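You operate a simulated robot arm through the tools that you are given. There is no shell and no other tool. Be economical: measure what you need, move in short steps, check, and stop when the job is done.

You are at the controls of a simulated two-armed robot. One attempt, no reset.

TASK
On the top of table 3, fold the checked cloth in half, so that its two short edges meet.

It is judged by the outcome, as a careful person would: the job done as asked, and still so three seconds after it is handed in. It fails if anything else is knocked over, pushed out of place, dropped, spilled or broken. Flat cloth is picked up by pressing the open fingertips on it (5 to 10 N) and closing them slowly along it; thin cloth reads only 2 to 8 mm in the jaws.

THE ROBOT
Two 7-joint arms with two-finger parallel grippers on one trunk, on a base that drives. Base frame: it is fixed to the floor where the robot stands at the start and does not move with it; the origin is under the middle of the robot, x ahead of it, y to its left, z up; the surface under the hand at the start is at about z = 0.76. Readings come in m, degrees, newtons and seconds.
The left shoulder is at the start at [0.02, 0.113, 1.097], the right one opposite. With the tool pointing down near the work surface each hand reaches from about 0.24 to 0.6 m from the robot's upright axis, wherever it stands, measured 20 degrees to its own side. Places, roughly: top of table 3 [1, 0.1, 0.8]. Payload 1.57 kg a hand.
Tool frame (each hand has its own): the origin (TCP) lies between the finger pads and is the grasp point; the fingertips stand 0.03 m ahead of it; z points along the fingers, y is the line along which they close. The gripper opens to 0.08 m. The fingers are 0.017 m wide and 0.012 m thick; the gripper's body (0.04 by 0.082 m) begins 0.08 m behind the TCP.
Orientation is that of the tool frame in the base frame, as [roll, pitch, yaw] about the fixed x, y, z axes, in that order (R = Rz(yaw) Ry(pitch) Rx(roll)). With the fingers straight down and closing along the base's y, the tool's x points along the base's -x, its y along +y and its z along -z.

THE INTERFACE
- The arms move only by the tool apply_moves. It takes "left_increments", "right_increments" or both (then of equal length, played together; a hand with none holds still); each is a list of rows, each a list of 6 numbers: the shift along the tool's x, y, z in m, then the turn, a rotation vector about the tool's x, y, z in degrees. In form: [[dx, dy, dz, ax, ay, az], ...]. A call has 1 to 12 rows; each row is the pose to reach, as a shift and turn from the pose commanded when the call began, along the tool's axes at that moment. "left_grip" and "right_grip" are, for a hand that has rows, the closure in counts, from 0 (fully open) to 255 (shut), set as the call begins (left out, the last holds). A row lasts 0.2 s, in which the tool goes at most 0.05 m and 8.6 degrees; a call with a longer step from one row to the next is refused whole, and so is a gripper value outside its range. Where a pose cannot be reached the arm comes as near as it can. A force on the tool above 40 N (or 10 N above the force at the start of the call, whichever is more), or a blocked arm, ends the call early, and 0.2 s more pass. The fingers move at their own pace (about 0.045 m/s each) and stop on an object; they squeeze with about 34 N. The grip force told is the motor's: it shows also when the fingers shut on nothing. Time passes only in rows, and 0.2 s behind the last, so rows that repeat a pose let the fingers close. It gives the time, the measured TCP pose, the force on the tool (base axes), the opening and the grip force at its end, in the units of the frame above (readings bear some noise), with the torque about the TCP (base axes, N m) and any sound that the robot's microphone picked up, and new pictures: "show" is both (left out), scene, wrist or none (wrist: the cameras of the hands that moved).
- Cameras (640 x 400 px; columns grow to the right, rows downward): "scene" is now at [0.088, 0.0078, 1.2046]; the picture's right is [0.09, -1.00, 0.00], its down [-0.74, -0.07, -0.67] and it looks along [0.67, 0.06, -0.74] (base axes); focal length 257 px, centre (320, 200). "left" rides on the left gripper at [0.072, 0.007, -0.122] in its tool frame; the picture's right is [-0.09, 1.00, 0.00], its down [-0.84, -0.08, -0.54] and it looks along [-0.54, -0.05, 0.84] (tool axes); focal length 238 px, centre (320, 200). "right" rides on the right gripper at [0.072, -0.007, -0.122] in its tool frame; the picture's right is [0.09, 1.00, 0.00], its down [-0.84, 0.08, -0.54] and it looks along [-0.54, 0.05, 0.84] (tool axes); focal length 238 px, centre (320, 200). There is no depth. A picture from a camera that has moved, and an enlarged one, comes with that camera's place and axes in the base frame and with its lens.
- lift_body(by): slides the trunk up (or, below 0, down) by that many m; the arms and the scene camera ride with it, the base frame stays. It gives what a move gives, with no picture.
- base_move(legs): drives the robot by 1 to 6 legs, each [ahead, left, turn to the left] in m, m and degrees, along the robot's own axes; the way and the turn of a leg run together, so that a leg with both is an arc; at most 1.5 m and 180 degrees a leg. The arms and the cameras ride along, it lands a little off, and it stops where it bumps. It gives what a move gives, and a new picture of the scene camera.
- pan_tilt(pan, tilt): turns the head with the scene camera to pan (to the left, within 80 degrees either way) and tilt (down, from -29 to 69), counted from straight ahead of the robot. It gives what a move gives, and a new picture of the scene camera.
- inspect(camera, box): a new picture of the part [left, top, right, bottom] of that camera's present view, enlarged. It takes no simulated time.
- hand_in(): hands the job in; it is judged then, once.

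Go step by step. Nothing tells you exact positions but the pictures and the camera data: compare them with the known pose of the tool, close in by small moves and look again before you grip or let go. The budget is 120 turns and 260 pictures, counting those below and the enlarged ones. Unless the task says otherwise, let go and move clear before handing in, and close with one line.

The tools are called after "Emit:" as a command line: name --argument value ..., lists and objects as JSON in quotes. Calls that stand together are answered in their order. apply_moves: Moves the arms, as the interface text tells. Its arguments: {"type":"object","properties":{"left_increments":{"type":"array"},"left_grip":{"type":"number"},"right_increments":{"type":"array"},"right_grip":{"type":"number"},"show":{"type":"string","enum":["both","scene","wrist","none"]}},"required":[]} The other tools are called the same way: lift_body (by) slides the trunk up or down; base_move (legs) drives the base; pan_tilt (pan, tilt) turns the head that bears the scene camera; inspect (camera, box) takes an enlarged picture of a part of a camera's view; hand_in () hands the job in.

At the start:

```text
time: 0.0
left_tcp_pos: [0.4337, 0.1602, 0.9852]
left_tcp_rot: [-179.9, 0.0, -179.9]
left_contact_force: [0.0, 0.0, 0.2]
left_ft_torque: [-0.02, -0.01, 0.02]
left_opening: 0.0799
left_grasp_force: 0.2
right_tcp_pos: [0.4156, -0.2033, 0.9097]
right_tcp_rot: [179.9, 0.0, 180.0]
right_contact_force: [0.5, -0.5, -0.3]
right_ft_torque: [-0.01, 0.01, 0.01]
right_opening: 0.0798
right_grasp_force: 0.1
trunk travel left (down, up): [-0.15, 0.42]
robot x, y, heading: [-0.0003, -0.0014, 0.1]
head pan, tilt: [5.1, 47.6]
```

scene: 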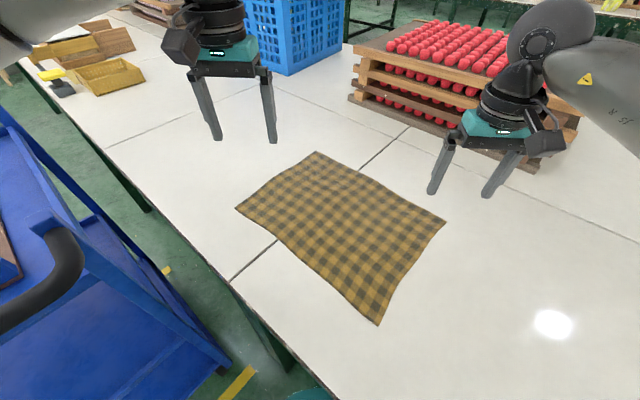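
right: 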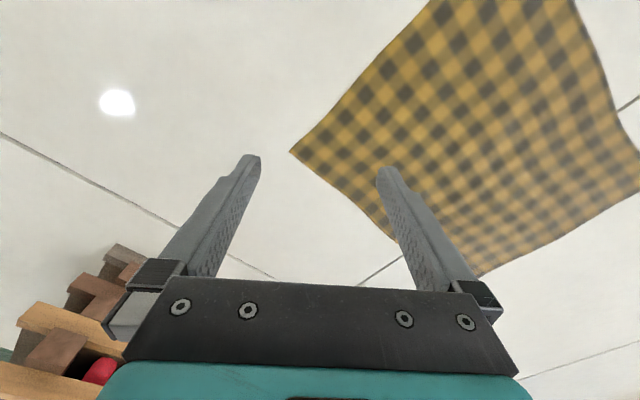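
left: 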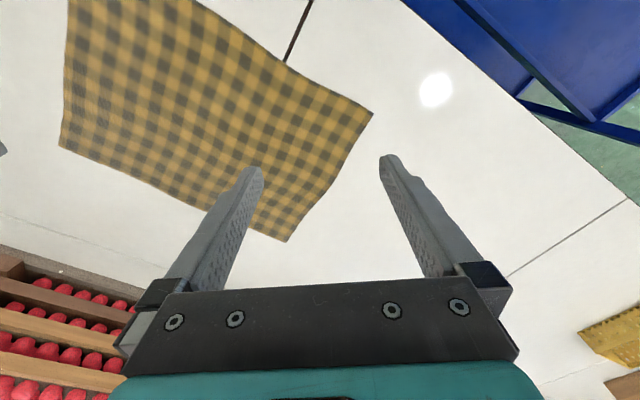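

I see the cloth lying obliquely, parallel to the table edge; its corners are at about A(0.67,0.07), B(0.45,-0.24), C(0.23,-0.08), D(0.45,0.23), and the short edges are BC and DA. I'll look around to see how much room the base has before choosing where to stand.

Emit:
pan_tilt --pan 65 --tilt 55

Emit:
pan_tilt --pan -60 --tilt 50

Emit:
pan_tilt --pan 0 --tilt 69

```text
time: 1.3
left_tcp_pos: [0.4339, 0.1594, 0.9853]
left_tcp_rot: [-180.0, 0.0, -179.9]
left_contact_force: [0.5, -0.7, -0.8]
left_ft_torque: [-0.01, -0.04, -0.03]
left_opening: 0.0801
left_grasp_force: 0.0
right_tcp_pos: [0.4149, -0.2028, 0.9095]
right_tcp_rot: [-180.0, 0.0, -180.0]
right_contact_force: [0.8, 0.2, -0.1]
right_ft_torque: [0.01, 0.0, 0.01]
right_opening: 0.0801
right_grasp_force: 0.0
trunk travel left (down, up): [-0.15, 0.42]
robot x, y, heading: [-0.0017, -0.0008, -0.2]
head pan, tilt: [65.0, 55.0]
camera scene: at [0.0397, 0.0661, 1.1949], right [0.91, -0.42, 0.0], down [-0.35, -0.74, -0.57], along [0.24, 0.52, -0.82], focal length 257 px, centre (320, 200)
```

scene: 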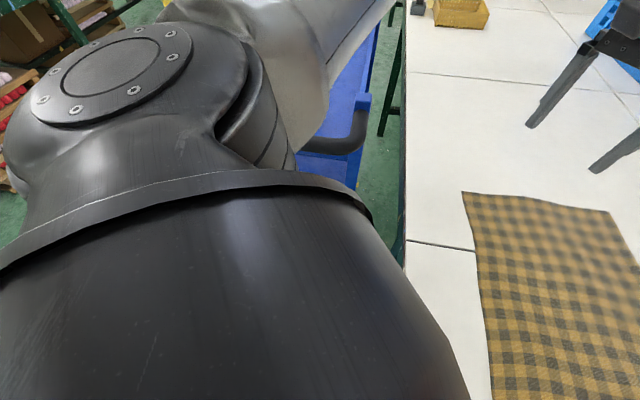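

```text
time: 3.4
left_tcp_pos: [0.4344, 0.1603, 0.9861]
left_tcp_rot: [180.0, 0.0, -180.0]
left_contact_force: [0.8, 0.2, -0.5]
left_ft_torque: [0.03, -0.01, 0.0]
left_opening: 0.0798
left_grasp_force: 0.0
right_tcp_pos: [0.4154, -0.2032, 0.9083]
right_tcp_rot: [180.0, 0.0, 179.9]
right_contact_force: [-0.1, -0.1, 0.2]
right_ft_torque: [-0.01, 0.01, 0.04]
right_opening: 0.08
right_grasp_force: 0.1
trunk travel left (down, up): [-0.15, 0.42]
robot x, y, heading: [-0.0007, 0.0007, 0.0]
head pan, tilt: [-60.0, 50.0]
camera scene: at [0.0477, -0.0659, 1.2014], right [-0.87, -0.5, 0.0], down [-0.38, 0.66, -0.64], along [0.32, -0.56, -0.77], focal length 257 px, centre (320, 200)
```

scene: 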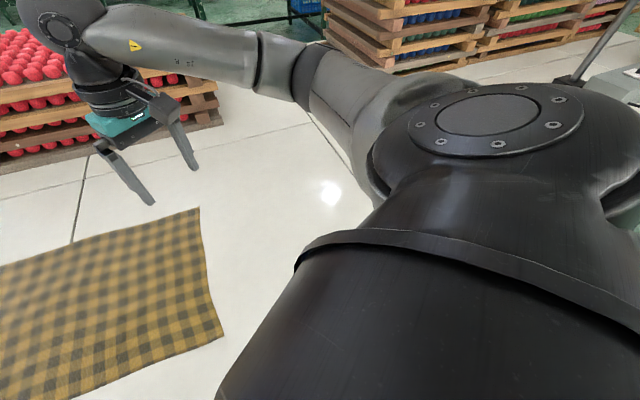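

```text
time: 4.7
left_tcp_pos: [0.4353, 0.1586, 0.9835]
left_tcp_rot: [-180.0, 0.0, -179.9]
left_contact_force: [0.1, -0.1, -0.3]
left_ft_torque: [0.03, 0.02, 0.01]
left_opening: 0.0799
left_grasp_force: 0.1
right_tcp_pos: [0.416, -0.2027, 0.909]
right_tcp_rot: [-180.0, 0.0, -180.0]
right_contact_force: [-0.9, 0.8, 0.6]
right_ft_torque: [0.0, -0.01, 0.01]
right_opening: 0.0798
right_grasp_force: 0.0
trunk travel left (down, up): [-0.15, 0.42]
robot x, y, heading: [-0.0015, -0.0007, -0.2]
head pan, tilt: [0.0, 68.8]
camera scene: at [0.0651, 0.0007, 1.1794], right [0.0, -1.0, 0.0], down [-0.93, 0.0, -0.36], along [0.36, 0.0, -0.93], focal length 257 px, centre (320, 200)
```

scene: 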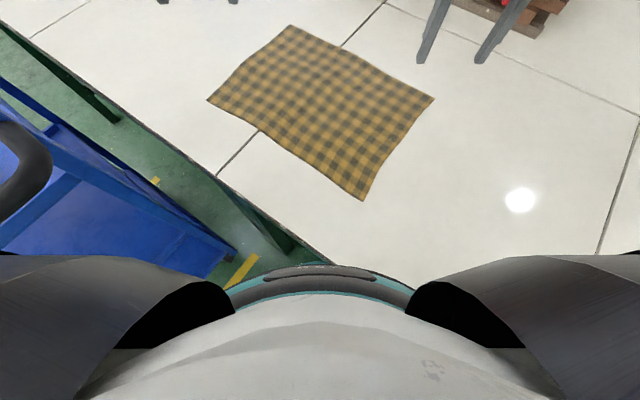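

The cloth corners check out the same from a second view, and a cart stands close on the left, so I will keep the base still. I'll turn both hands to close along the near-right short edge BC, then hover them over corners C (left) and B (right).

Emit:
apply_moves --left_increments '[[0.022, -0.03, 0, 0, 0, -7.9], [0.044, -0.06, 0, 0, 0, -15.8], [0.066, -0.09, 0, 0, 0, -23.7], [0.088, -0.12, 0, 0, 0, -31.6], [0.11, -0.15, 0, 0, 0, -39.5], [0.132, -0.18, 0, 0, 0, -47.4], [0.154, -0.21, 0.02, 0, 0, -55], [0.176, -0.245, 0.05, 0, 0, -55], [0.176, -0.245, 0.05, 0, 0, -55]]' --right_increments '[[0, 0, 0, 0, 0, -7.9], [0, 0, 0, 0, 0, -15.8], [0, 0, 0, 0, 0, -23.7], [0, 0, 0, 0, 0, -31.6], [0, 0, 0, 0, 0, -39.5], [-0.018, -0.006, 0, 0, 0, -47.4], [-0.018, -0.006, 0, 0, 0, -55], [-0.018, -0.006, 0, 0, 0, -55], [-0.018, -0.006, 0, 0, 0, -55]]' --left_grip 0 --right_grip 0

```text
refused: row 8 steps farther than a row can; nothing moved
```

That step was slightly too long, so I'll send it again with a smaller one.

Emit:
apply_moves --left_increments '[[0.022, -0.03, 0, 0, 0, -7.9], [0.044, -0.06, 0, 0, 0, -15.8], [0.066, -0.09, 0, 0, 0, -23.7], [0.088, -0.12, 0, 0, 0, -31.6], [0.11, -0.15, 0, 0, 0, -39.5], [0.132, -0.18, 0, 0, 0, -47.4], [0.154, -0.21, 0.02, 0, 0, -55], [0.176, -0.245, 0.03, 0, 0, -55], [0.176, -0.245, 0.05, 0, 0, -55]]' --right_increments '[[0, 0, 0, 0, 0, -7.9], [0, 0, 0, 0, 0, -15.8], [0, 0, 0, 0, 0, -23.7], [0, 0, 0, 0, 0, -31.6], [0, 0, 0, 0, 0, -39.5], [-0.018, -0.006, 0, 0, 0, -47.4], [-0.018, -0.006, 0, 0, 0, -55], [-0.018, -0.006, 0, 0, 0, -55], [-0.018, -0.006, 0, 0, 0, -55]]' --left_grip 0 --right_grip 0

```text
time: 6.7
left_tcp_pos: [0.2582, -0.0878, 0.9334]
left_tcp_rot: [180.0, 0.0, -124.9]
left_contact_force: [0.6, 0.1, 0.3]
left_ft_torque: [-0.01, -0.02, 0.01]
left_opening: 0.08
left_grasp_force: 0.1
right_tcp_pos: [0.3821, -0.1546, 0.8986]
right_tcp_rot: [-180.0, 0.0, -125.0]
right_contact_force: [-0.3, 0.2, 0.4]
right_ft_torque: [-0.01, 0.0, -0.01]
right_opening: 0.08
right_grasp_force: 0.1
right hand out of reach, approached as far as the arm can: row 6, 7, 8, 9
trunk travel left (down, up): [-0.15, 0.42]
robot x, y, heading: [0.0005, 0.0, -0.1]
head pan, tilt: [0.0, 68.8]
camera scene: at [0.0652, 0.0009, 1.1794], right [0.0, -1.0, 0.0], down [-0.93, 0.0, -0.36], along [0.36, 0.0, -0.93], focal length 257 px, centre (320, 200)
camera right: at [0.3448, -0.2159, 1.0195], right [-0.87, 0.5, 0.0], down [0.42, 0.73, 0.54], along [0.27, 0.47, -0.84], focal length 238 px, centre (320, 200)
camera left: at [0.2114, -0.1423, 1.0554], right [-0.76, 0.64, 0.0], down [0.54, 0.64, 0.54], along [0.35, 0.41, -0.84], focal length 238 px, centre (320, 200)
```

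scene: 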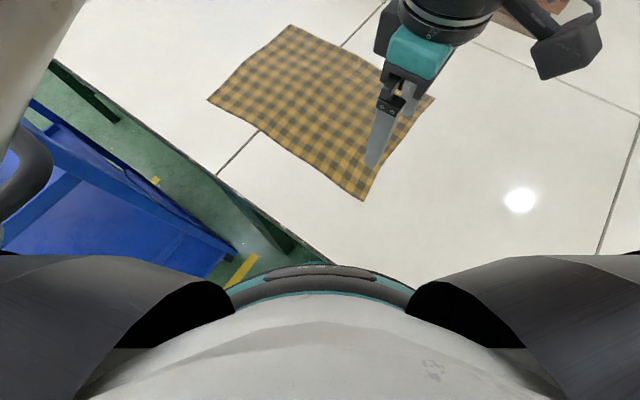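
right: 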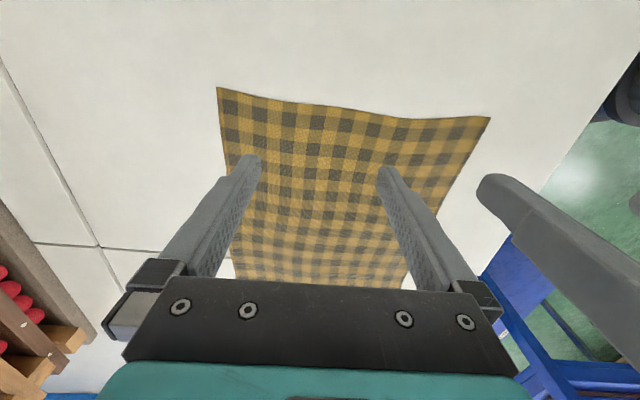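
left: 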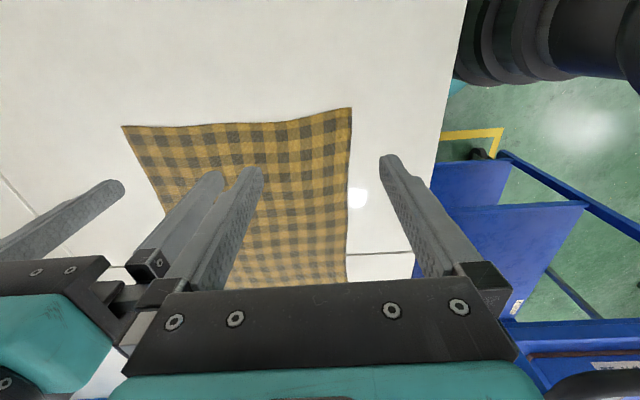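

The right hand cannot hold its place at that much yaw, and the two grippers are very near each other. I'll turn the right one back by 20° and see where it settles.

Emit:
apply_moves --right_increments '[[0, 0, 0, 0, 0, 7], [0, 0, 0, 0, 0, 14], [0, 0, 0, 0, 0, 20], [0, 0, 0, 0, 0, 20]]' --show "none"

Emit:
pan_tilt --pan -10 --tilt 58

```text
time: 7.7
left_tcp_pos: [0.2584, -0.0867, 0.9337]
left_tcp_rot: [-180.0, -0.1, -124.9]
left_contact_force: [0.6, -1.1, -0.2]
left_ft_torque: [0.0, 0.07, 0.02]
left_opening: 0.0803
left_grasp_force: 0.0
right_tcp_pos: [0.3813, -0.1544, 0.8975]
right_tcp_rot: [179.9, 0.0, -145.0]
right_contact_force: [-0.8, 0.8, -0.3]
right_ft_torque: [0.04, 0.03, 0.0]
right_opening: 0.08
right_grasp_force: 0.1
trunk travel left (down, up): [-0.15, 0.42]
robot x, y, heading: [0.002, 0.0019, -0.1]
head pan, tilt: [0.0, 68.8]
```

```text
time: 8.4
left_tcp_pos: [0.2592, -0.087, 0.9333]
left_tcp_rot: [-180.0, 0.0, -124.9]
left_contact_force: [-0.5, 0.3, 0.3]
left_ft_torque: [-0.01, -0.02, 0.0]
left_opening: 0.0801
left_grasp_force: 0.0
right_tcp_pos: [0.3812, -0.1532, 0.898]
right_tcp_rot: [-180.0, 0.1, -145.1]
right_contact_force: [-0.4, 0.2, -0.1]
right_ft_torque: [-0.02, -0.01, 0.0]
right_opening: 0.0801
right_grasp_force: 0.2
trunk travel left (down, up): [-0.15, 0.42]
robot x, y, heading: [-0.0055, 0.0003, -0.2]
head pan, tilt: [-10.0, 58.0]
camera scene: at [0.077, -0.0111, 1.1911], right [-0.17, -0.98, 0.0], down [-0.84, 0.15, -0.53], along [0.52, -0.09, -0.85], focal length 257 px, centre (320, 200)
```

scene: 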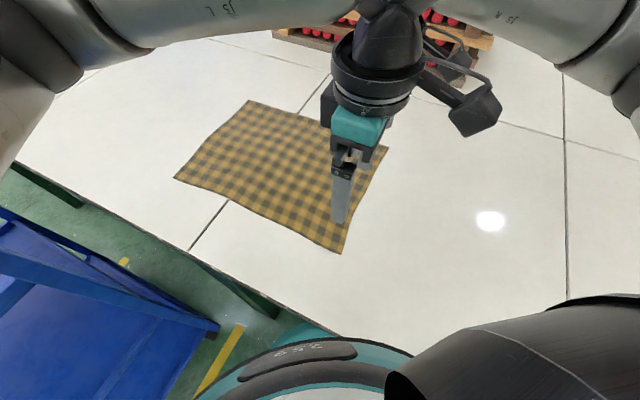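

The right hand turned but stayed at (0.381,-0.154), so I'll shift it out over corner B now.

Emit:
apply_moves --right_increments '[[-0.004, -0.025, 0, 0, 0, 0], [-0.008, -0.05, 0, 0, 0, 0], [-0.011, -0.075, 0, 0, 0, 0], [-0.011, -0.075, 0, 0, 0, 0]]' --show "wrist"

Emit:
inspect --camera "left" --box '[0, 0, 640, 400]'

```text
time: 9.4
left_tcp_pos: [0.2584, -0.0883, 0.9341]
left_tcp_rot: [-180.0, 0.1, -124.9]
left_contact_force: [-0.1, 0.0, 0.4]
left_ft_torque: [-0.02, 0.02, -0.01]
left_opening: 0.0799
left_grasp_force: 0.1
right_tcp_pos: [0.4354, -0.2043, 0.8992]
right_tcp_rot: [180.0, 0.0, -144.9]
right_contact_force: [-1.2, -0.6, -0.2]
right_ft_torque: [-0.01, -0.01, -0.01]
right_opening: 0.0799
right_grasp_force: 0.0
trunk travel left (down, up): [-0.15, 0.42]
robot x, y, heading: [-0.0022, -0.0017, 0.0]
head pan, tilt: [-10.0, 58.0]
camera right: at [0.3808, -0.2515, 1.0206], right [-0.65, 0.76, 0.0], down [0.64, 0.54, 0.54], along [0.41, 0.35, -0.84], focal length 238 px, centre (320, 200)
```

right: 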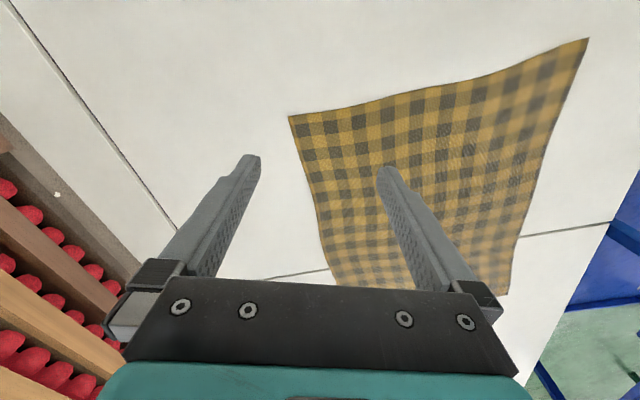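

```text
1.00 times, centred on (320, 200) of left (not enlarged: the box is as wide or as high as the picture)
camera zoom: at [0.2114, -0.1421, 1.0555], right [-0.76, 0.65, 0.0], down [0.54, 0.64, 0.54], along [0.35, 0.41, -0.84], focal length 238 px, centre (320, 200)
```

zoom: 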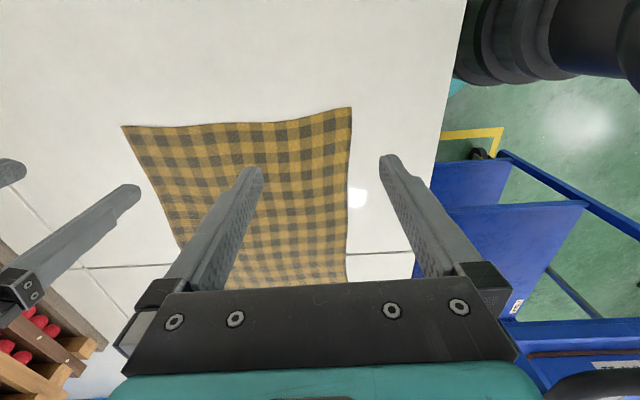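

From the wrist views, corner C is at (0.224,-0.074) and B at (0.451,-0.236), with the table top near z=0.76. I'll part-close the fingers to about 45 mm and go down to just above the cloth.

Emit:
apply_moves --left_increments '[[-0.001, 0.004, 0.035, 0, 0, 0], [-0.001, 0.004, 0.07, 0, 0, 0], [-0.001, 0.004, 0.105, 0, 0, 0], [-0.001, 0.004, 0.132, 0, 0, 0], [-0.001, 0.004, 0.132, 0, 0, 0]]' --right_increments '[[0.006, -0.001, 0.025, 0, 0, 0], [0.006, -0.001, 0.05, 0, 0, 0], [0.006, -0.001, 0.075, 0, 0, 0], [0.006, -0.001, 0.097, 0, 0, 0], [0.006, -0.001, 0.097, 0, 0, 0]]' --left_grip 112 --right_grip 112

```text
time: 10.6
left_tcp_pos: [0.2566, -0.083, 0.8023]
left_tcp_rot: [-179.9, 0.1, -124.9]
left_contact_force: [-0.7, 0.0, 0.3]
left_ft_torque: [-0.02, -0.01, -0.01]
left_opening: 0.0447
left_grasp_force: 0.1
right_tcp_pos: [0.428, -0.2134, 0.8013]
right_tcp_rot: [-180.0, 0.0, -144.9]
right_contact_force: [-1.0, -0.3, -0.8]
right_ft_torque: [0.03, 0.01, -0.01]
right_opening: 0.0448
right_grasp_force: 0.1
trunk travel left (down, up): [-0.15, 0.42]
robot x, y, heading: [0.0011, -0.0041, 0.1]
head pan, tilt: [-10.0, 58.0]
camera scene: at [0.0771, -0.0112, 1.1912], right [-0.17, -0.98, 0.0], down [-0.84, 0.15, -0.53], along [0.52, -0.09, -0.85], focal length 257 px, centre (320, 200)
camera right: at [0.3726, -0.2596, 0.9216], right [-0.65, 0.76, 0.0], down [0.64, 0.54, 0.54], along [0.41, 0.35, -0.84], focal length 238 px, centre (320, 200)
camera left: at [0.2091, -0.138, 0.9247], right [-0.76, 0.65, 0.0], down [0.54, 0.64, 0.54], along [0.35, 0.41, -0.84], focal length 238 px, centre (320, 200)
```

scene: 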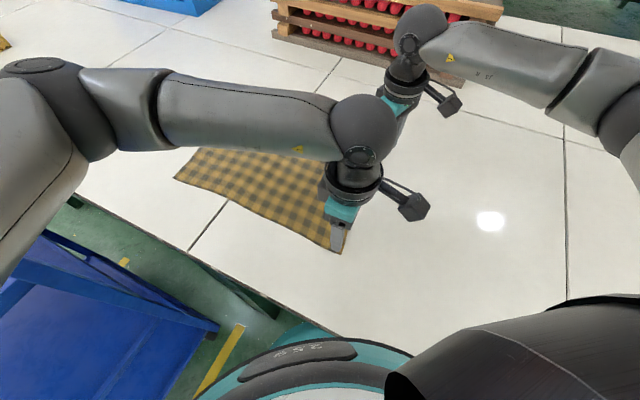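
right: 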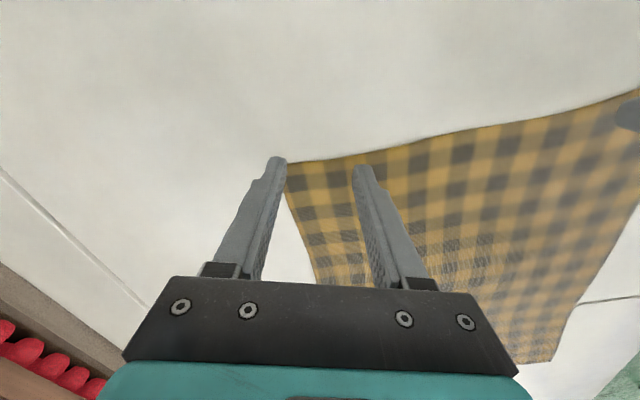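
left: 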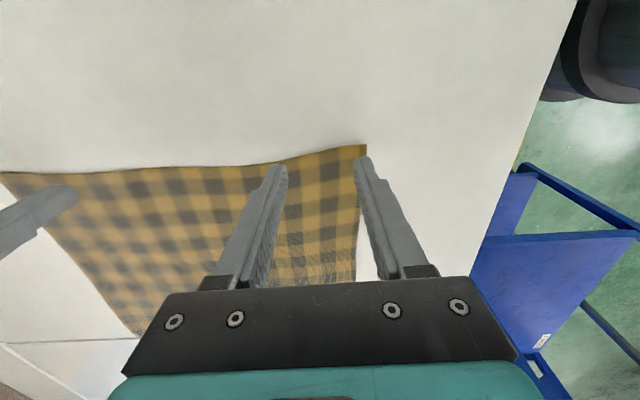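

The fingers are about 1 cm above the cloth, around the corners. I'll shift each a few mm inward and lower to feel for contact.

Emit:
apply_moves --left_increments '[[0, -0.004, 0, 0, 0, 0], [0, -0.004, 0.006, 0, 0, 0], [0, -0.004, 0.011, 0, 0, 0], [0, -0.004, 0.013, 0, 0, 0], [0, -0.004, 0.013, 0, 0, 0]]' --right_increments '[[-0.004, 0.006, 0, 0, 0, 0], [-0.004, 0.006, 0.005, 0, 0, 0], [-0.004, 0.006, 0.01, 0, 0, 0], [-0.004, 0.006, 0.012, 0, 0, 0], [-0.004, 0.006, 0.012, 0, 0, 0]]' --show "wrist"

```text
time: 11.8
left_tcp_pos: [0.2591, -0.0868, 0.7913]
left_tcp_rot: [-179.7, 0.0, -124.9]
left_contact_force: [4.6, 2.0, 26.0]
left_ft_torque: [0.43, 0.41, -0.1]
left_opening: 0.0446
left_grasp_force: 0.2
right_tcp_pos: [0.4286, -0.2038, 0.7909]
right_tcp_rot: [-179.8, 0.2, -145.0]
right_contact_force: [-1.5, -3.7, 17.0]
right_ft_torque: [0.04, 0.18, 0.02]
right_opening: 0.0446
right_grasp_force: 0.0
trunk travel left (down, up): [-0.15, 0.42]
robot x, y, heading: [-0.0025, -0.0006, -0.2]
head pan, tilt: [-10.0, 58.0]
camera right: at [0.373, -0.2507, 0.9125], right [-0.65, 0.76, 0.0], down [0.64, 0.54, 0.55], along [0.42, 0.35, -0.84], focal length 238 px, centre (320, 200)
camera left: at [0.211, -0.1401, 0.9131], right [-0.76, 0.65, -0.01], down [0.54, 0.64, 0.54], along [0.35, 0.41, -0.84], focal length 238 px, centre (320, 200)
```

right: 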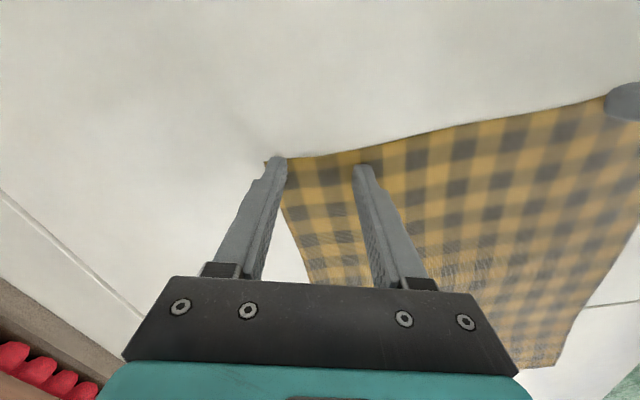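
left: 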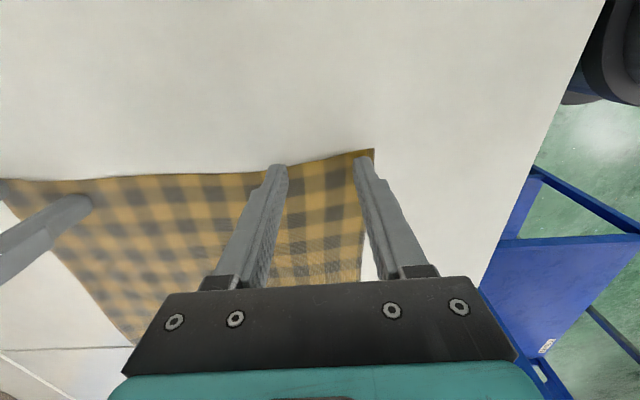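

Both fingertips press on the cloth with the corners just outside; the force is a bit high (26 N and 17 N). I'll ease off to about 8 N and start closing slowly.

Emit:
apply_moves --left_increments '[[0, 0, -0.0016, 0, 0, 0], [0, 0, -0.0016, 0, 0, 0], [0, 0, -0.0016, 0, 0, 0]]' --right_increments '[[0, 0, -0.0008, 0, 0, 0], [0, 0, -0.0008, 0, 0, 0], [0, 0, -0.0008, 0, 0, 0]]' --left_grip 130 --right_grip 130 --show "none"

```text
time: 12.6
left_tcp_pos: [0.258, -0.0858, 0.7917]
left_tcp_rot: [-179.9, 0.1, -124.9]
left_contact_force: [1.5, -1.9, 8.1]
left_ft_torque: [-0.02, 0.03, -0.02]
left_opening: 0.0393
left_grasp_force: 0.2
right_tcp_pos: [0.4294, -0.203, 0.7914]
right_tcp_rot: [-179.8, 0.2, -144.8]
right_contact_force: [-4.5, 4.0, 23.9]
right_ft_torque: [0.15, 0.17, -0.01]
right_opening: 0.0394
right_grasp_force: 0.1
trunk travel left (down, up): [-0.15, 0.42]
robot x, y, heading: [0.0036, 0.0006, -0.1]
head pan, tilt: [-10.0, 58.0]
```

The left force is right and the right hand still presses at 24 N, so I'll ease the right one and keep closing.

Emit:
apply_moves --left_increments '[[0, 0, 0, 0, 0, 0], [0, 0, 0, 0, 0, 0], [0, 0, 0, 0, 0, 0]]' --right_increments '[[0, 0, -0.0014, 0, 0, 0], [0, 0, -0.0014, 0, 0, 0], [0, 0, -0.0014, 0, 0, 0]]' --left_grip 165 --right_grip 150 --show "wrist"

```text
time: 13.4
left_tcp_pos: [0.258, -0.0862, 0.792]
left_tcp_rot: [180.0, 0.1, -124.9]
left_contact_force: [0.7, -0.3, 7.6]
left_ft_torque: [-0.01, 0.02, 0.04]
left_opening: 0.0279
left_grasp_force: 0.1
right_tcp_pos: [0.4287, -0.2039, 0.7913]
right_tcp_rot: [-179.9, 0.1, -145.0]
right_contact_force: [1.0, 1.1, 17.4]
right_ft_torque: [0.05, 0.04, -0.01]
right_opening: 0.0317
right_grasp_force: 0.2
trunk travel left (down, up): [-0.15, 0.42]
robot x, y, heading: [0.0018, -0.0029, -0.2]
head pan, tilt: [-10.0, 58.0]
camera right: at [0.373, -0.2505, 0.9126], right [-0.65, 0.76, 0.0], down [0.64, 0.54, 0.54], along [0.42, 0.35, -0.84], focal length 238 px, centre (320, 200)
camera left: at [0.2106, -0.1394, 0.9132], right [-0.76, 0.65, 0.0], down [0.54, 0.64, 0.54], along [0.35, 0.41, -0.84], focal length 238 px, centre (320, 200)
```

right: 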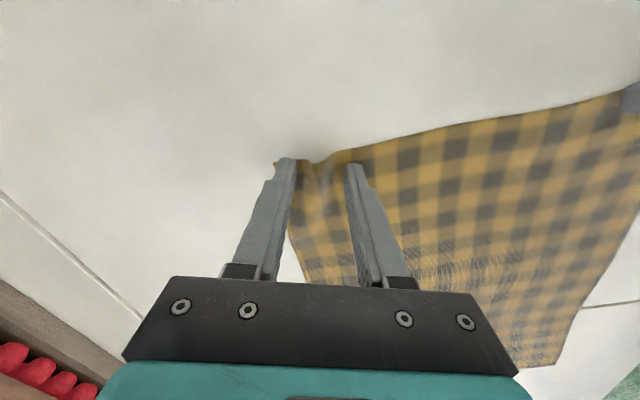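
left: 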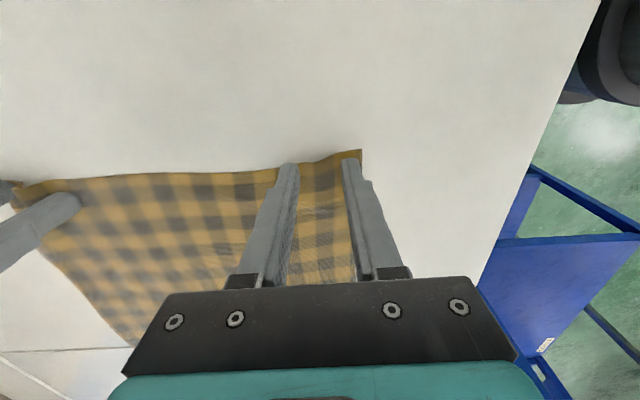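

Cloth is gathering into a ridge between both pairs of fingers. I'll keep closing while pressing.

Emit:
apply_moves --left_increments '[[0, 0, 0, 0, 0, 0], [0, 0, 0, 0, 0, 0], [0, 0, 0, 0, 0, 0]]' --right_increments '[[0, 0, -0.0004, 0, 0, 0], [0, 0, -0.0004, 0, 0, 0], [0, 0, -0.0004, 0, 0, 0]]' --left_grip 205 --right_grip 200 --show "none"

Emit:
apply_moves --left_increments '[[0, 0, 0, 0, 0, 0], [0, 0, 0, 0, 0, 0], [0, 0, 0, 0, 0, 0], [0, 0, 0, 0, 0, 0]]' --right_increments '[[0, 0, 0, 0, 0, 0], [0, 0, 0, 0, 0, 0], [0, 0, 0, 0, 0, 0], [0, 0, 0, 0, 0, 0]]' --left_grip 255 --right_grip 255 --show "wrist"

```text
time: 14.2
left_tcp_pos: [0.2576, -0.0862, 0.7914]
left_tcp_rot: [-179.8, 0.0, -124.9]
left_contact_force: [2.5, -2.3, 5.6]
left_ft_torque: [-0.03, -0.04, 0.01]
left_opening: 0.0163
left_grasp_force: 0.6
right_tcp_pos: [0.4284, -0.2028, 0.7908]
right_tcp_rot: [-180.0, 0.0, -145.1]
right_contact_force: [-2.9, 1.8, 14.4]
right_ft_torque: [0.03, 0.05, -0.01]
right_opening: 0.0167
right_grasp_force: 0.1
trunk travel left (down, up): [-0.15, 0.42]
robot x, y, heading: [-0.0007, -0.0022, -0.1]
head pan, tilt: [-10.0, 58.0]
```

```text
time: 15.2
left_tcp_pos: [0.2591, -0.0858, 0.7909]
left_tcp_rot: [-179.8, 0.0, -124.9]
left_contact_force: [10.7, -8.0, 2.4]
left_ft_torque: [-0.26, -0.29, -0.07]
left_opening: 0.0021
left_grasp_force: 24.0
right_tcp_pos: [0.4291, -0.2029, 0.7915]
right_tcp_rot: [179.9, 0.0, -145.0]
right_contact_force: [-9.5, 7.8, 14.9]
right_ft_torque: [0.19, 0.26, -0.04]
right_opening: 0.0024
right_grasp_force: 23.9
trunk travel left (down, up): [-0.15, 0.42]
robot x, y, heading: [-0.0001, 0.0003, -0.0]
head pan, tilt: [-10.0, 58.0]
camera right: at [0.3726, -0.2499, 0.9127], right [-0.65, 0.76, 0.0], down [0.64, 0.54, 0.54], along [0.41, 0.35, -0.84], focal length 238 px, centre (320, 200)
camera left: at [0.2114, -0.1399, 0.9135], right [-0.76, 0.65, 0.0], down [0.54, 0.64, 0.54], along [0.35, 0.41, -0.84], focal length 238 px, centre (320, 200)
```

right: 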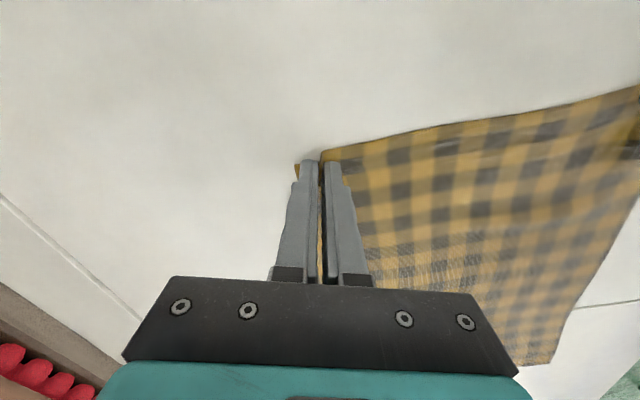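
left: 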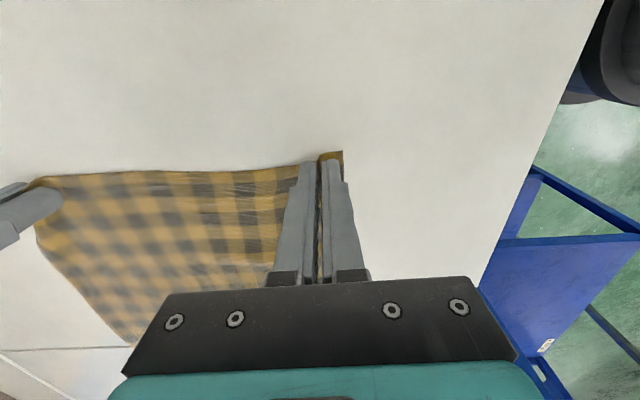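

Both hands hold cloth (2.1 and 2.4 mm) and the edge between them is taut. I'll slacken it by about 7 mm a hand, lift 6 cm and check.

Emit:
apply_moves --left_increments '[[0, -0.004, -0.003, 0, 0, 0], [0, -0.007, -0.01, 0, 0, 0], [0, -0.007, -0.025, 0, 0, 0], [0, -0.007, -0.04, 0, 0, 0], [0, -0.007, -0.06, 0, 0, 0], [0, -0.007, -0.06, 0, 0, 0]]' --right_increments '[[0.001, 0.004, -0.003, 0, 0, 0], [0.002, 0.007, -0.01, 0, 0, 0], [0.002, 0.007, -0.025, 0, 0, 0], [0.002, 0.007, -0.04, 0, 0, 0], [0.002, 0.007, -0.06, 0, 0, 0], [0.002, 0.007, -0.06, 0, 0, 0]]'

```text
time: 16.6
left_tcp_pos: [0.2661, -0.0908, 0.8519]
left_tcp_rot: [-180.0, 0.0, -125.0]
left_contact_force: [0.1, 0.0, 0.4]
left_ft_torque: [-0.01, -0.02, 0.0]
left_opening: 0.0022
left_grasp_force: 23.9
right_tcp_pos: [0.422, -0.2005, 0.8526]
right_tcp_rot: [180.0, 0.1, -145.0]
right_contact_force: [0.3, -0.8, 0.0]
right_ft_torque: [-0.03, -0.01, 0.01]
right_opening: 0.0024
right_grasp_force: 23.8
trunk travel left (down, up): [-0.15, 0.42]
robot x, y, heading: [-0.0008, -0.0009, -0.0]
head pan, tilt: [-10.0, 58.0]
camera scene: at [0.077, -0.0112, 1.1911], right [-0.17, -0.98, 0.0], down [-0.84, 0.15, -0.53], along [0.52, -0.09, -0.85], focal length 257 px, centre (320, 200)
camera right: at [0.3661, -0.2466, 0.9736], right [-0.65, 0.76, 0.0], down [0.64, 0.54, 0.54], along [0.41, 0.35, -0.84], focal length 238 px, centre (320, 200)
camera left: at [0.2173, -0.1445, 0.9731], right [-0.76, 0.65, 0.0], down [0.54, 0.64, 0.54], along [0.35, 0.41, -0.84], focal length 238 px, centre (320, 200)
```

scene: 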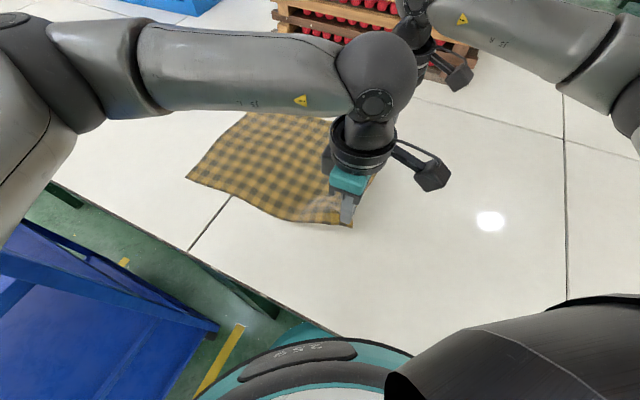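
right: 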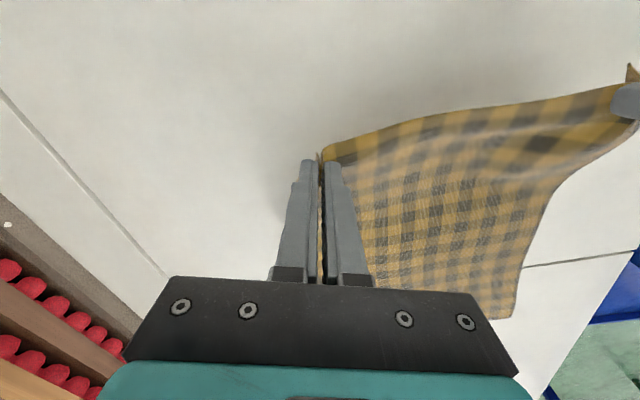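
left: 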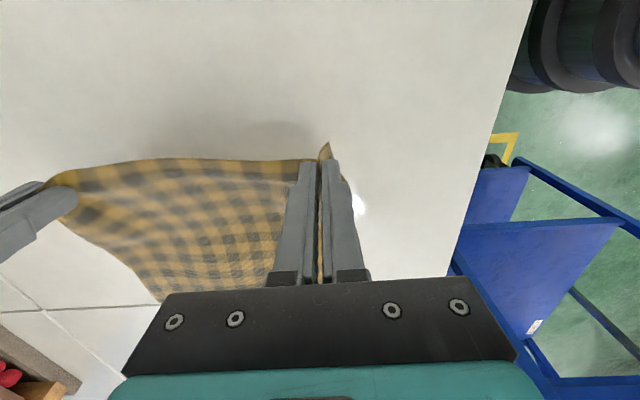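

Both corners are held firmly. Corner A is beyond the right hand's reach, so I'll lift the whole cloth by the trunk, turn the held edge square to the robot in the air, and lay it folded nearer in front.

Emit:
lift_body --by 0.31

Emit:
pan_tilt --pan 0 --tilt 60

```text
time: 19.7
left_tcp_pos: [0.2648, -0.0901, 1.1617]
left_tcp_rot: [-179.9, -0.1, -125.0]
left_contact_force: [0.2, 0.1, -0.1]
left_ft_torque: [-0.05, 0.03, 0.0]
left_opening: 0.0024
left_grasp_force: 23.3
right_tcp_pos: [0.4237, -0.2014, 1.1618]
right_tcp_rot: [-180.0, 0.0, -145.0]
right_contact_force: [0.8, 0.6, 0.0]
right_ft_torque: [0.01, -0.01, 0.01]
right_opening: 0.0026
right_grasp_force: 23.7
trunk travel left (down, up): [-0.46, 0.11]
robot x, y, heading: [0.0019, 0.0011, 0.0]
head pan, tilt: [-10.0, 58.0]
```

```text
time: 20.4
left_tcp_pos: [0.2647, -0.0884, 1.1609]
left_tcp_rot: [-180.0, 0.1, -124.9]
left_contact_force: [-0.6, -1.1, -0.3]
left_ft_torque: [0.02, 0.02, -0.01]
left_opening: 0.0024
left_grasp_force: 24.1
right_tcp_pos: [0.4233, -0.2002, 1.1615]
right_tcp_rot: [180.0, 0.1, -145.0]
right_contact_force: [0.0, -0.8, -0.6]
right_ft_torque: [-0.03, 0.0, 0.03]
right_opening: 0.0025
right_grasp_force: 23.3
trunk travel left (down, up): [-0.46, 0.11]
robot x, y, heading: [-0.0042, 0.0058, -0.1]
head pan, tilt: [0.0, 60.0]
camera scene: at [0.0759, 0.0007, 1.4988], right [0.0, -1.0, 0.0], down [-0.87, 0.0, -0.5], along [0.5, 0.0, -0.87], focal length 257 px, centre (320, 200)
```

scene: 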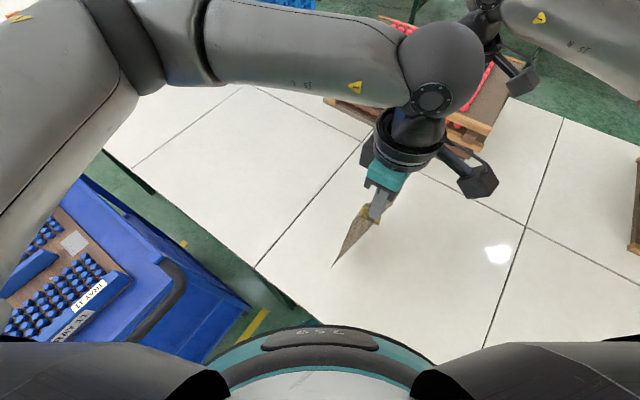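

The cloth hangs clear from both hands. Now I'll turn the held edge by -55° about the vertical so that it lies along y, centred at about x=0.50.

Emit:
apply_moves --left_increments '[[-0.0428, -0.0072, 0, 0, 0, 7.86], [-0.0856, -0.0163, 0, 0, 0, 15.7], [-0.1279, -0.0272, 0, 0, 0, 23.6], [-0.1694, -0.0396, 0, 0, 0, 31.4], [-0.2101, -0.0537, 0, 0, 0, 39.3], [-0.2494, -0.0691, 0, 0, 0, 47.1], [-0.2876, -0.0858, 0, 0, 0, 55], [-0.2876, -0.0858, 0, 0, 0, 55], [-0.2876, -0.0858, 0, 0, 0, 55]]' --right_increments '[[-0.0174, 0.0006, 0, 0, 0, 7.86], [-0.0344, 0.0029, 0, 0, 0, 15.7], [-0.0512, 0.007, 0, 0, 0, 23.6], [-0.0682, 0.013, 0, 0, 0, 31.4], [-0.0855, 0.0207, 0, 0, 0, 39.3], [-0.1035, 0.0301, 0, 0, 0, 47.1], [-0.1222, 0.0411, 0, 0, 0, 55], [-0.1222, 0.0411, 0, 0, 0, 55], [-0.1222, 0.0411, 0, 0, 0, 55]]'

```text
time: 22.4
left_tcp_pos: [0.4993, 0.0995, 1.1643]
left_tcp_rot: [179.9, 0.0, -179.8]
left_contact_force: [0.2, -1.0, -0.1]
left_ft_torque: [0.0, 0.02, 0.05]
left_opening: 0.002
left_grasp_force: 23.1
right_tcp_pos: [0.4962, -0.0944, 1.1623]
right_tcp_rot: [-180.0, 0.0, 159.9]
right_contact_force: [-0.2, -0.3, -0.3]
right_ft_torque: [-0.06, 0.02, 0.02]
right_opening: 0.0026
right_grasp_force: 24.2
trunk travel left (down, up): [-0.46, 0.11]
robot x, y, heading: [0.0004, 0.0005, 0.1]
head pan, tilt: [0.0, 60.0]
camera scene: at [0.0763, 0.0011, 1.4988], right [0.0, -1.0, 0.0], down [-0.87, 0.0, -0.5], along [0.5, 0.0, -0.87], focal length 257 px, centre (320, 200)
camera right: at [0.4257, -0.0752, 1.2834], right [0.26, 0.97, 0.0], down [0.81, -0.21, 0.54], along [0.52, -0.14, -0.84], focal length 238 px, centre (320, 200)
camera left: at [0.4268, 0.1065, 1.2843], right [0.09, 1.0, 0.0], down [0.84, -0.08, 0.54], along [0.54, -0.05, -0.84], focal length 238 px, centre (320, 200)
```

scene: 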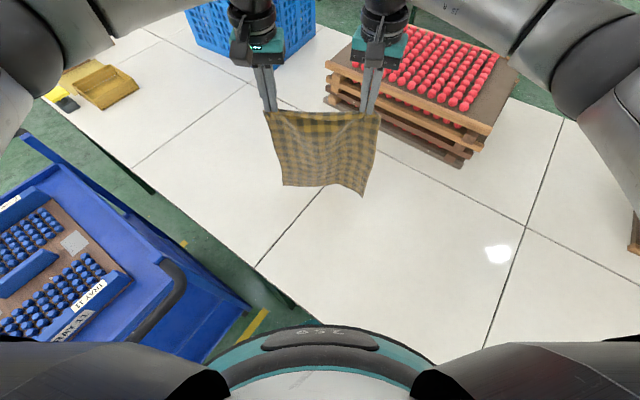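
right: 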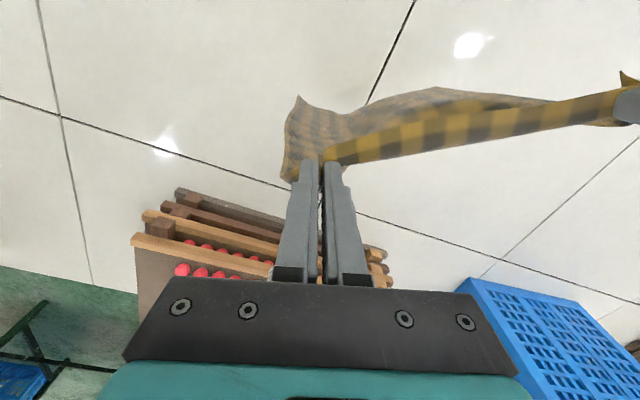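
left: 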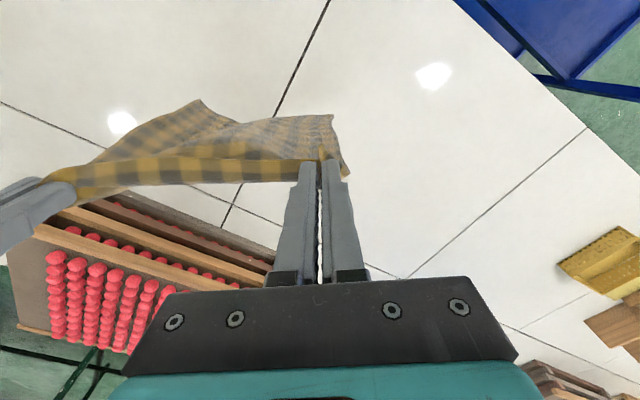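

The cloth hangs squarely with its bottom edge just above the table. I'll go forward 3 cm, touch that edge down, then lower the trunk and draw back in turns so the lower half is laid flat.

Emit:
apply_moves --left_increments '[[-0.015, 0, 0, 0, 0, 0], [-0.03, 0, 0, 0, 0, 0], [-0.03, 0, 0, 0, 0, 0], [-0.03, 0, 0, 0, 0, 0], [-0.03, 0, 0, 0, 0, 0], [-0.03, 0, 0, 0, 0, 0]]' --right_increments '[[-0.0141, 0.005, 0, 0, 0, 0], [-0.0282, 0.0103, 0, 0, 0, 0], [-0.0282, 0.0103, 0, 0, 0, 0], [-0.0282, 0.0103, 0, 0, 0, 0], [-0.0282, 0.0103, 0, 0, 0, 0], [-0.0282, 0.0103, 0, 0, 0, 0]]' --show "none"

Emit:
lift_body --by -0.05

Emit:
apply_moves --left_increments '[[0.015, 0, 0, 0, 0, 0], [0.03, 0, 0, 0, 0, 0], [0.03, 0, 0, 0, 0, 0]]' --right_increments '[[0.0141, -0.005, 0, 0, 0, 0], [0.0282, -0.0103, 0, 0, 0, 0], [0.0282, -0.0103, 0, 0, 0, 0]]'

```text
time: 23.8
left_tcp_pos: [0.5295, 0.0977, 1.1616]
left_tcp_rot: [-180.0, 0.0, -180.0]
left_contact_force: [-0.1, -0.3, 0.3]
left_ft_torque: [0.01, 0.01, 0.04]
left_opening: 0.0024
left_grasp_force: 24.0
right_tcp_pos: [0.5286, -0.0948, 1.162]
right_tcp_rot: [180.0, 0.0, 160.1]
right_contact_force: [0.9, 0.4, 0.0]
right_ft_torque: [-0.04, -0.01, 0.01]
right_opening: 0.0026
right_grasp_force: 23.1
trunk travel left (down, up): [-0.46, 0.11]
robot x, y, heading: [-0.0009, -0.0017, 0.1]
head pan, tilt: [0.0, 60.0]
```

```text
time: 24.7
left_tcp_pos: [0.5292, 0.0977, 1.1111]
left_tcp_rot: [179.9, 0.1, -179.9]
left_contact_force: [0.6, 0.2, -0.5]
left_ft_torque: [0.0, -0.02, 0.02]
left_opening: 0.0019
left_grasp_force: 24.2
right_tcp_pos: [0.5276, -0.0954, 1.1122]
right_tcp_rot: [-179.9, 0.0, 160.0]
right_contact_force: [0.3, 0.7, -0.2]
right_ft_torque: [0.04, 0.0, 0.01]
right_opening: 0.0025
right_grasp_force: 23.4
trunk travel left (down, up): [-0.41, 0.16]
robot x, y, heading: [0.0024, 0.0032, -0.2]
head pan, tilt: [0.0, 60.0]
```

```text
time: 25.5
left_tcp_pos: [0.4995, 0.0991, 1.1117]
left_tcp_rot: [-179.9, -0.1, -179.9]
left_contact_force: [0.6, -0.5, -0.4]
left_ft_torque: [0.03, 0.02, 0.04]
left_opening: 0.0022
left_grasp_force: 24.0
right_tcp_pos: [0.4967, -0.0962, 1.1122]
right_tcp_rot: [-180.0, 0.0, 160.0]
right_contact_force: [0.8, 0.4, -0.6]
right_ft_torque: [0.0, -0.01, 0.01]
right_opening: 0.0022
right_grasp_force: 23.6
trunk travel left (down, up): [-0.41, 0.16]
robot x, y, heading: [0.0024, 0.0004, -0.3]
head pan, tilt: [0.0, 60.0]
camera scene: at [0.0761, 0.0008, 1.4488], right [0.0, -1.0, 0.0], down [-0.87, 0.0, -0.5], along [0.5, 0.0, -0.87], focal length 257 px, centre (320, 200)
camera right: at [0.426, -0.0773, 1.2343], right [0.25, 0.97, 0.0], down [0.81, -0.21, 0.54], along [0.52, -0.14, -0.84], focal length 238 px, centre (320, 200)
camera left: at [0.4269, 0.1056, 1.2338], right [0.09, 1.0, 0.0], down [0.84, -0.08, 0.54], along [0.54, -0.05, -0.84], focal length 238 px, centre (320, 200)
```

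scene: 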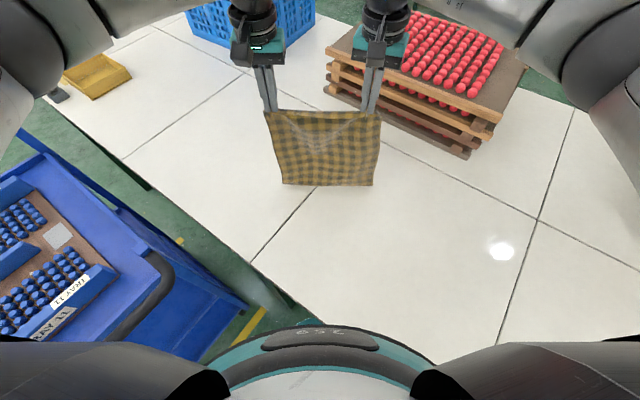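
right: 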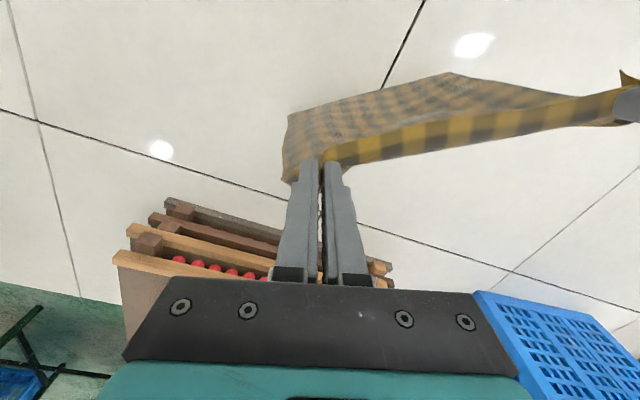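
left: 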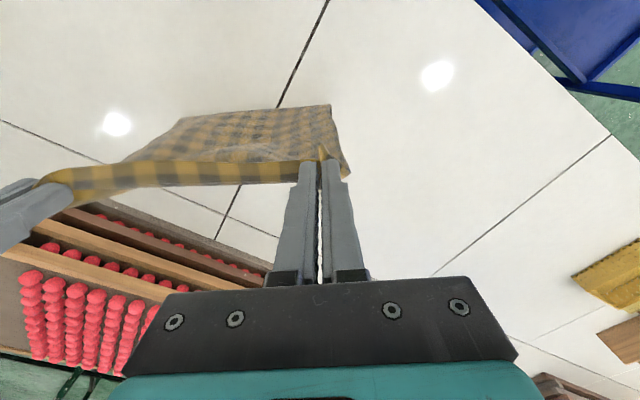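

The bottom edge AD appears to have touched down at about x=0.53. I'll keep on lowering and drawing back.

Emit:
lift_body --by -0.05

Emit:
apply_moves --left_increments '[[0.025, 0, 0, 0, 0, 0], [0.05, 0, 0, 0, 0, 0], [0.05, 0, 0, 0, 0, 0]]' --right_increments '[[0.0235, -0.0085, 0, 0, 0, 0], [0.047, -0.017, 0, 0, 0, 0], [0.047, -0.017, 0, 0, 0, 0]]' --show "none"

Emit:
lift_body --by -0.05

Emit:
apply_moves --left_increments '[[0.025, 0, 0, 0, 0, 0], [0.05, 0, 0, 0, 0, 0], [0.05, 0, 0, 0, 0, 0]]' --right_increments '[[0.0235, -0.0085, 0, 0, 0, 0], [0.047, -0.017, 0, 0, 0, 0], [0.047, -0.017, 0, 0, 0, 0]]'

```text
time: 26.4
left_tcp_pos: [0.4992, 0.0985, 1.0628]
left_tcp_rot: [179.9, 0.0, -180.0]
left_contact_force: [0.1, -0.4, 0.9]
left_ft_torque: [0.01, 0.01, 0.04]
left_opening: 0.0021
left_grasp_force: 24.0
right_tcp_pos: [0.497, -0.0958, 1.0629]
right_tcp_rot: [-180.0, -0.1, 160.0]
right_contact_force: [0.1, 0.0, 0.5]
right_ft_torque: [0.0, 0.01, 0.03]
right_opening: 0.0025
right_grasp_force: 24.5
trunk travel left (down, up): [-0.36, 0.21]
robot x, y, heading: [0.0001, 0.0034, -0.0]
head pan, tilt: [0.0, 60.0]
```

```text
time: 27.2
left_tcp_pos: [0.4491, 0.0996, 1.0627]
left_tcp_rot: [180.0, 0.1, -179.8]
left_contact_force: [-0.7, 0.2, -0.3]
left_ft_torque: [0.01, 0.04, 0.0]
left_opening: 0.0022
left_grasp_force: 23.0
right_tcp_pos: [0.4486, -0.0953, 1.0618]
right_tcp_rot: [180.0, 0.1, 160.1]
right_contact_force: [-0.5, -0.1, -0.8]
right_ft_torque: [0.03, 0.01, 0.06]
right_opening: 0.0025
right_grasp_force: 23.6
trunk travel left (down, up): [-0.36, 0.21]
robot x, y, heading: [-0.0027, 0.0014, 0.0]
head pan, tilt: [0.0, 60.0]
```

```text
time: 28.1
left_tcp_pos: [0.4493, 0.099, 1.0129]
left_tcp_rot: [-179.9, -0.1, -179.9]
left_contact_force: [-0.6, 0.1, -0.1]
left_ft_torque: [0.03, 0.03, -0.01]
left_opening: 0.0019
left_grasp_force: 23.8
right_tcp_pos: [0.4488, -0.096, 1.0135]
right_tcp_rot: [-180.0, 0.0, 160.0]
right_contact_force: [-1.0, 0.9, -0.4]
right_ft_torque: [0.0, -0.01, 0.04]
right_opening: 0.0027
right_grasp_force: 24.1
trunk travel left (down, up): [-0.31, 0.26]
robot x, y, heading: [0.0039, -0.004, -0.2]
head pan, tilt: [0.0, 60.0]
```

```text
time: 28.9
left_tcp_pos: [0.4, 0.1001, 1.0139]
left_tcp_rot: [-180.0, 0.0, -179.9]
left_contact_force: [0.3, 0.4, -1.1]
left_ft_torque: [0.02, -0.04, 0.03]
left_opening: 0.0023
left_grasp_force: 23.9
right_tcp_pos: [0.3984, -0.0946, 1.0138]
right_tcp_rot: [-180.0, 0.0, 160.0]
right_contact_force: [0.5, -0.2, -0.2]
right_ft_torque: [-0.01, 0.01, 0.05]
right_opening: 0.0024
right_grasp_force: 23.5
trunk travel left (down, up): [-0.31, 0.26]
robot x, y, heading: [-0.0019, 0.0002, 0.0]
head pan, tilt: [0.0, 60.0]
camera scene: at [0.0761, 0.0008, 1.3488], right [0.0, -1.0, 0.0], down [-0.87, 0.0, -0.5], along [0.5, 0.0, -0.87], focal length 257 px, centre (320, 200)
camera right: at [0.3271, -0.0763, 1.1347], right [0.25, 0.97, 0.0], down [0.81, -0.21, 0.54], along [0.52, -0.14, -0.84], focal length 238 px, centre (320, 200)
camera left: at [0.3273, 0.1077, 1.1351], right [0.09, 1.0, 0.0], down [0.84, -0.08, 0.54], along [0.54, -0.05, -0.84], focal length 238 px, centre (320, 200)
```

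scene: 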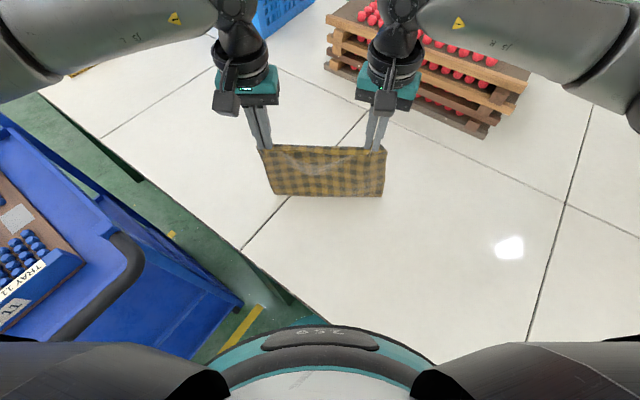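
right: 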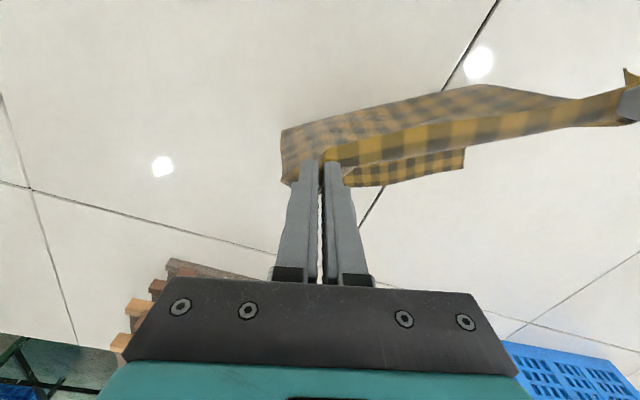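
left: 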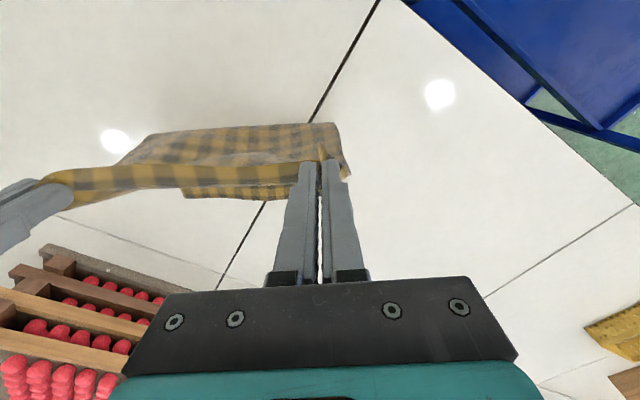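

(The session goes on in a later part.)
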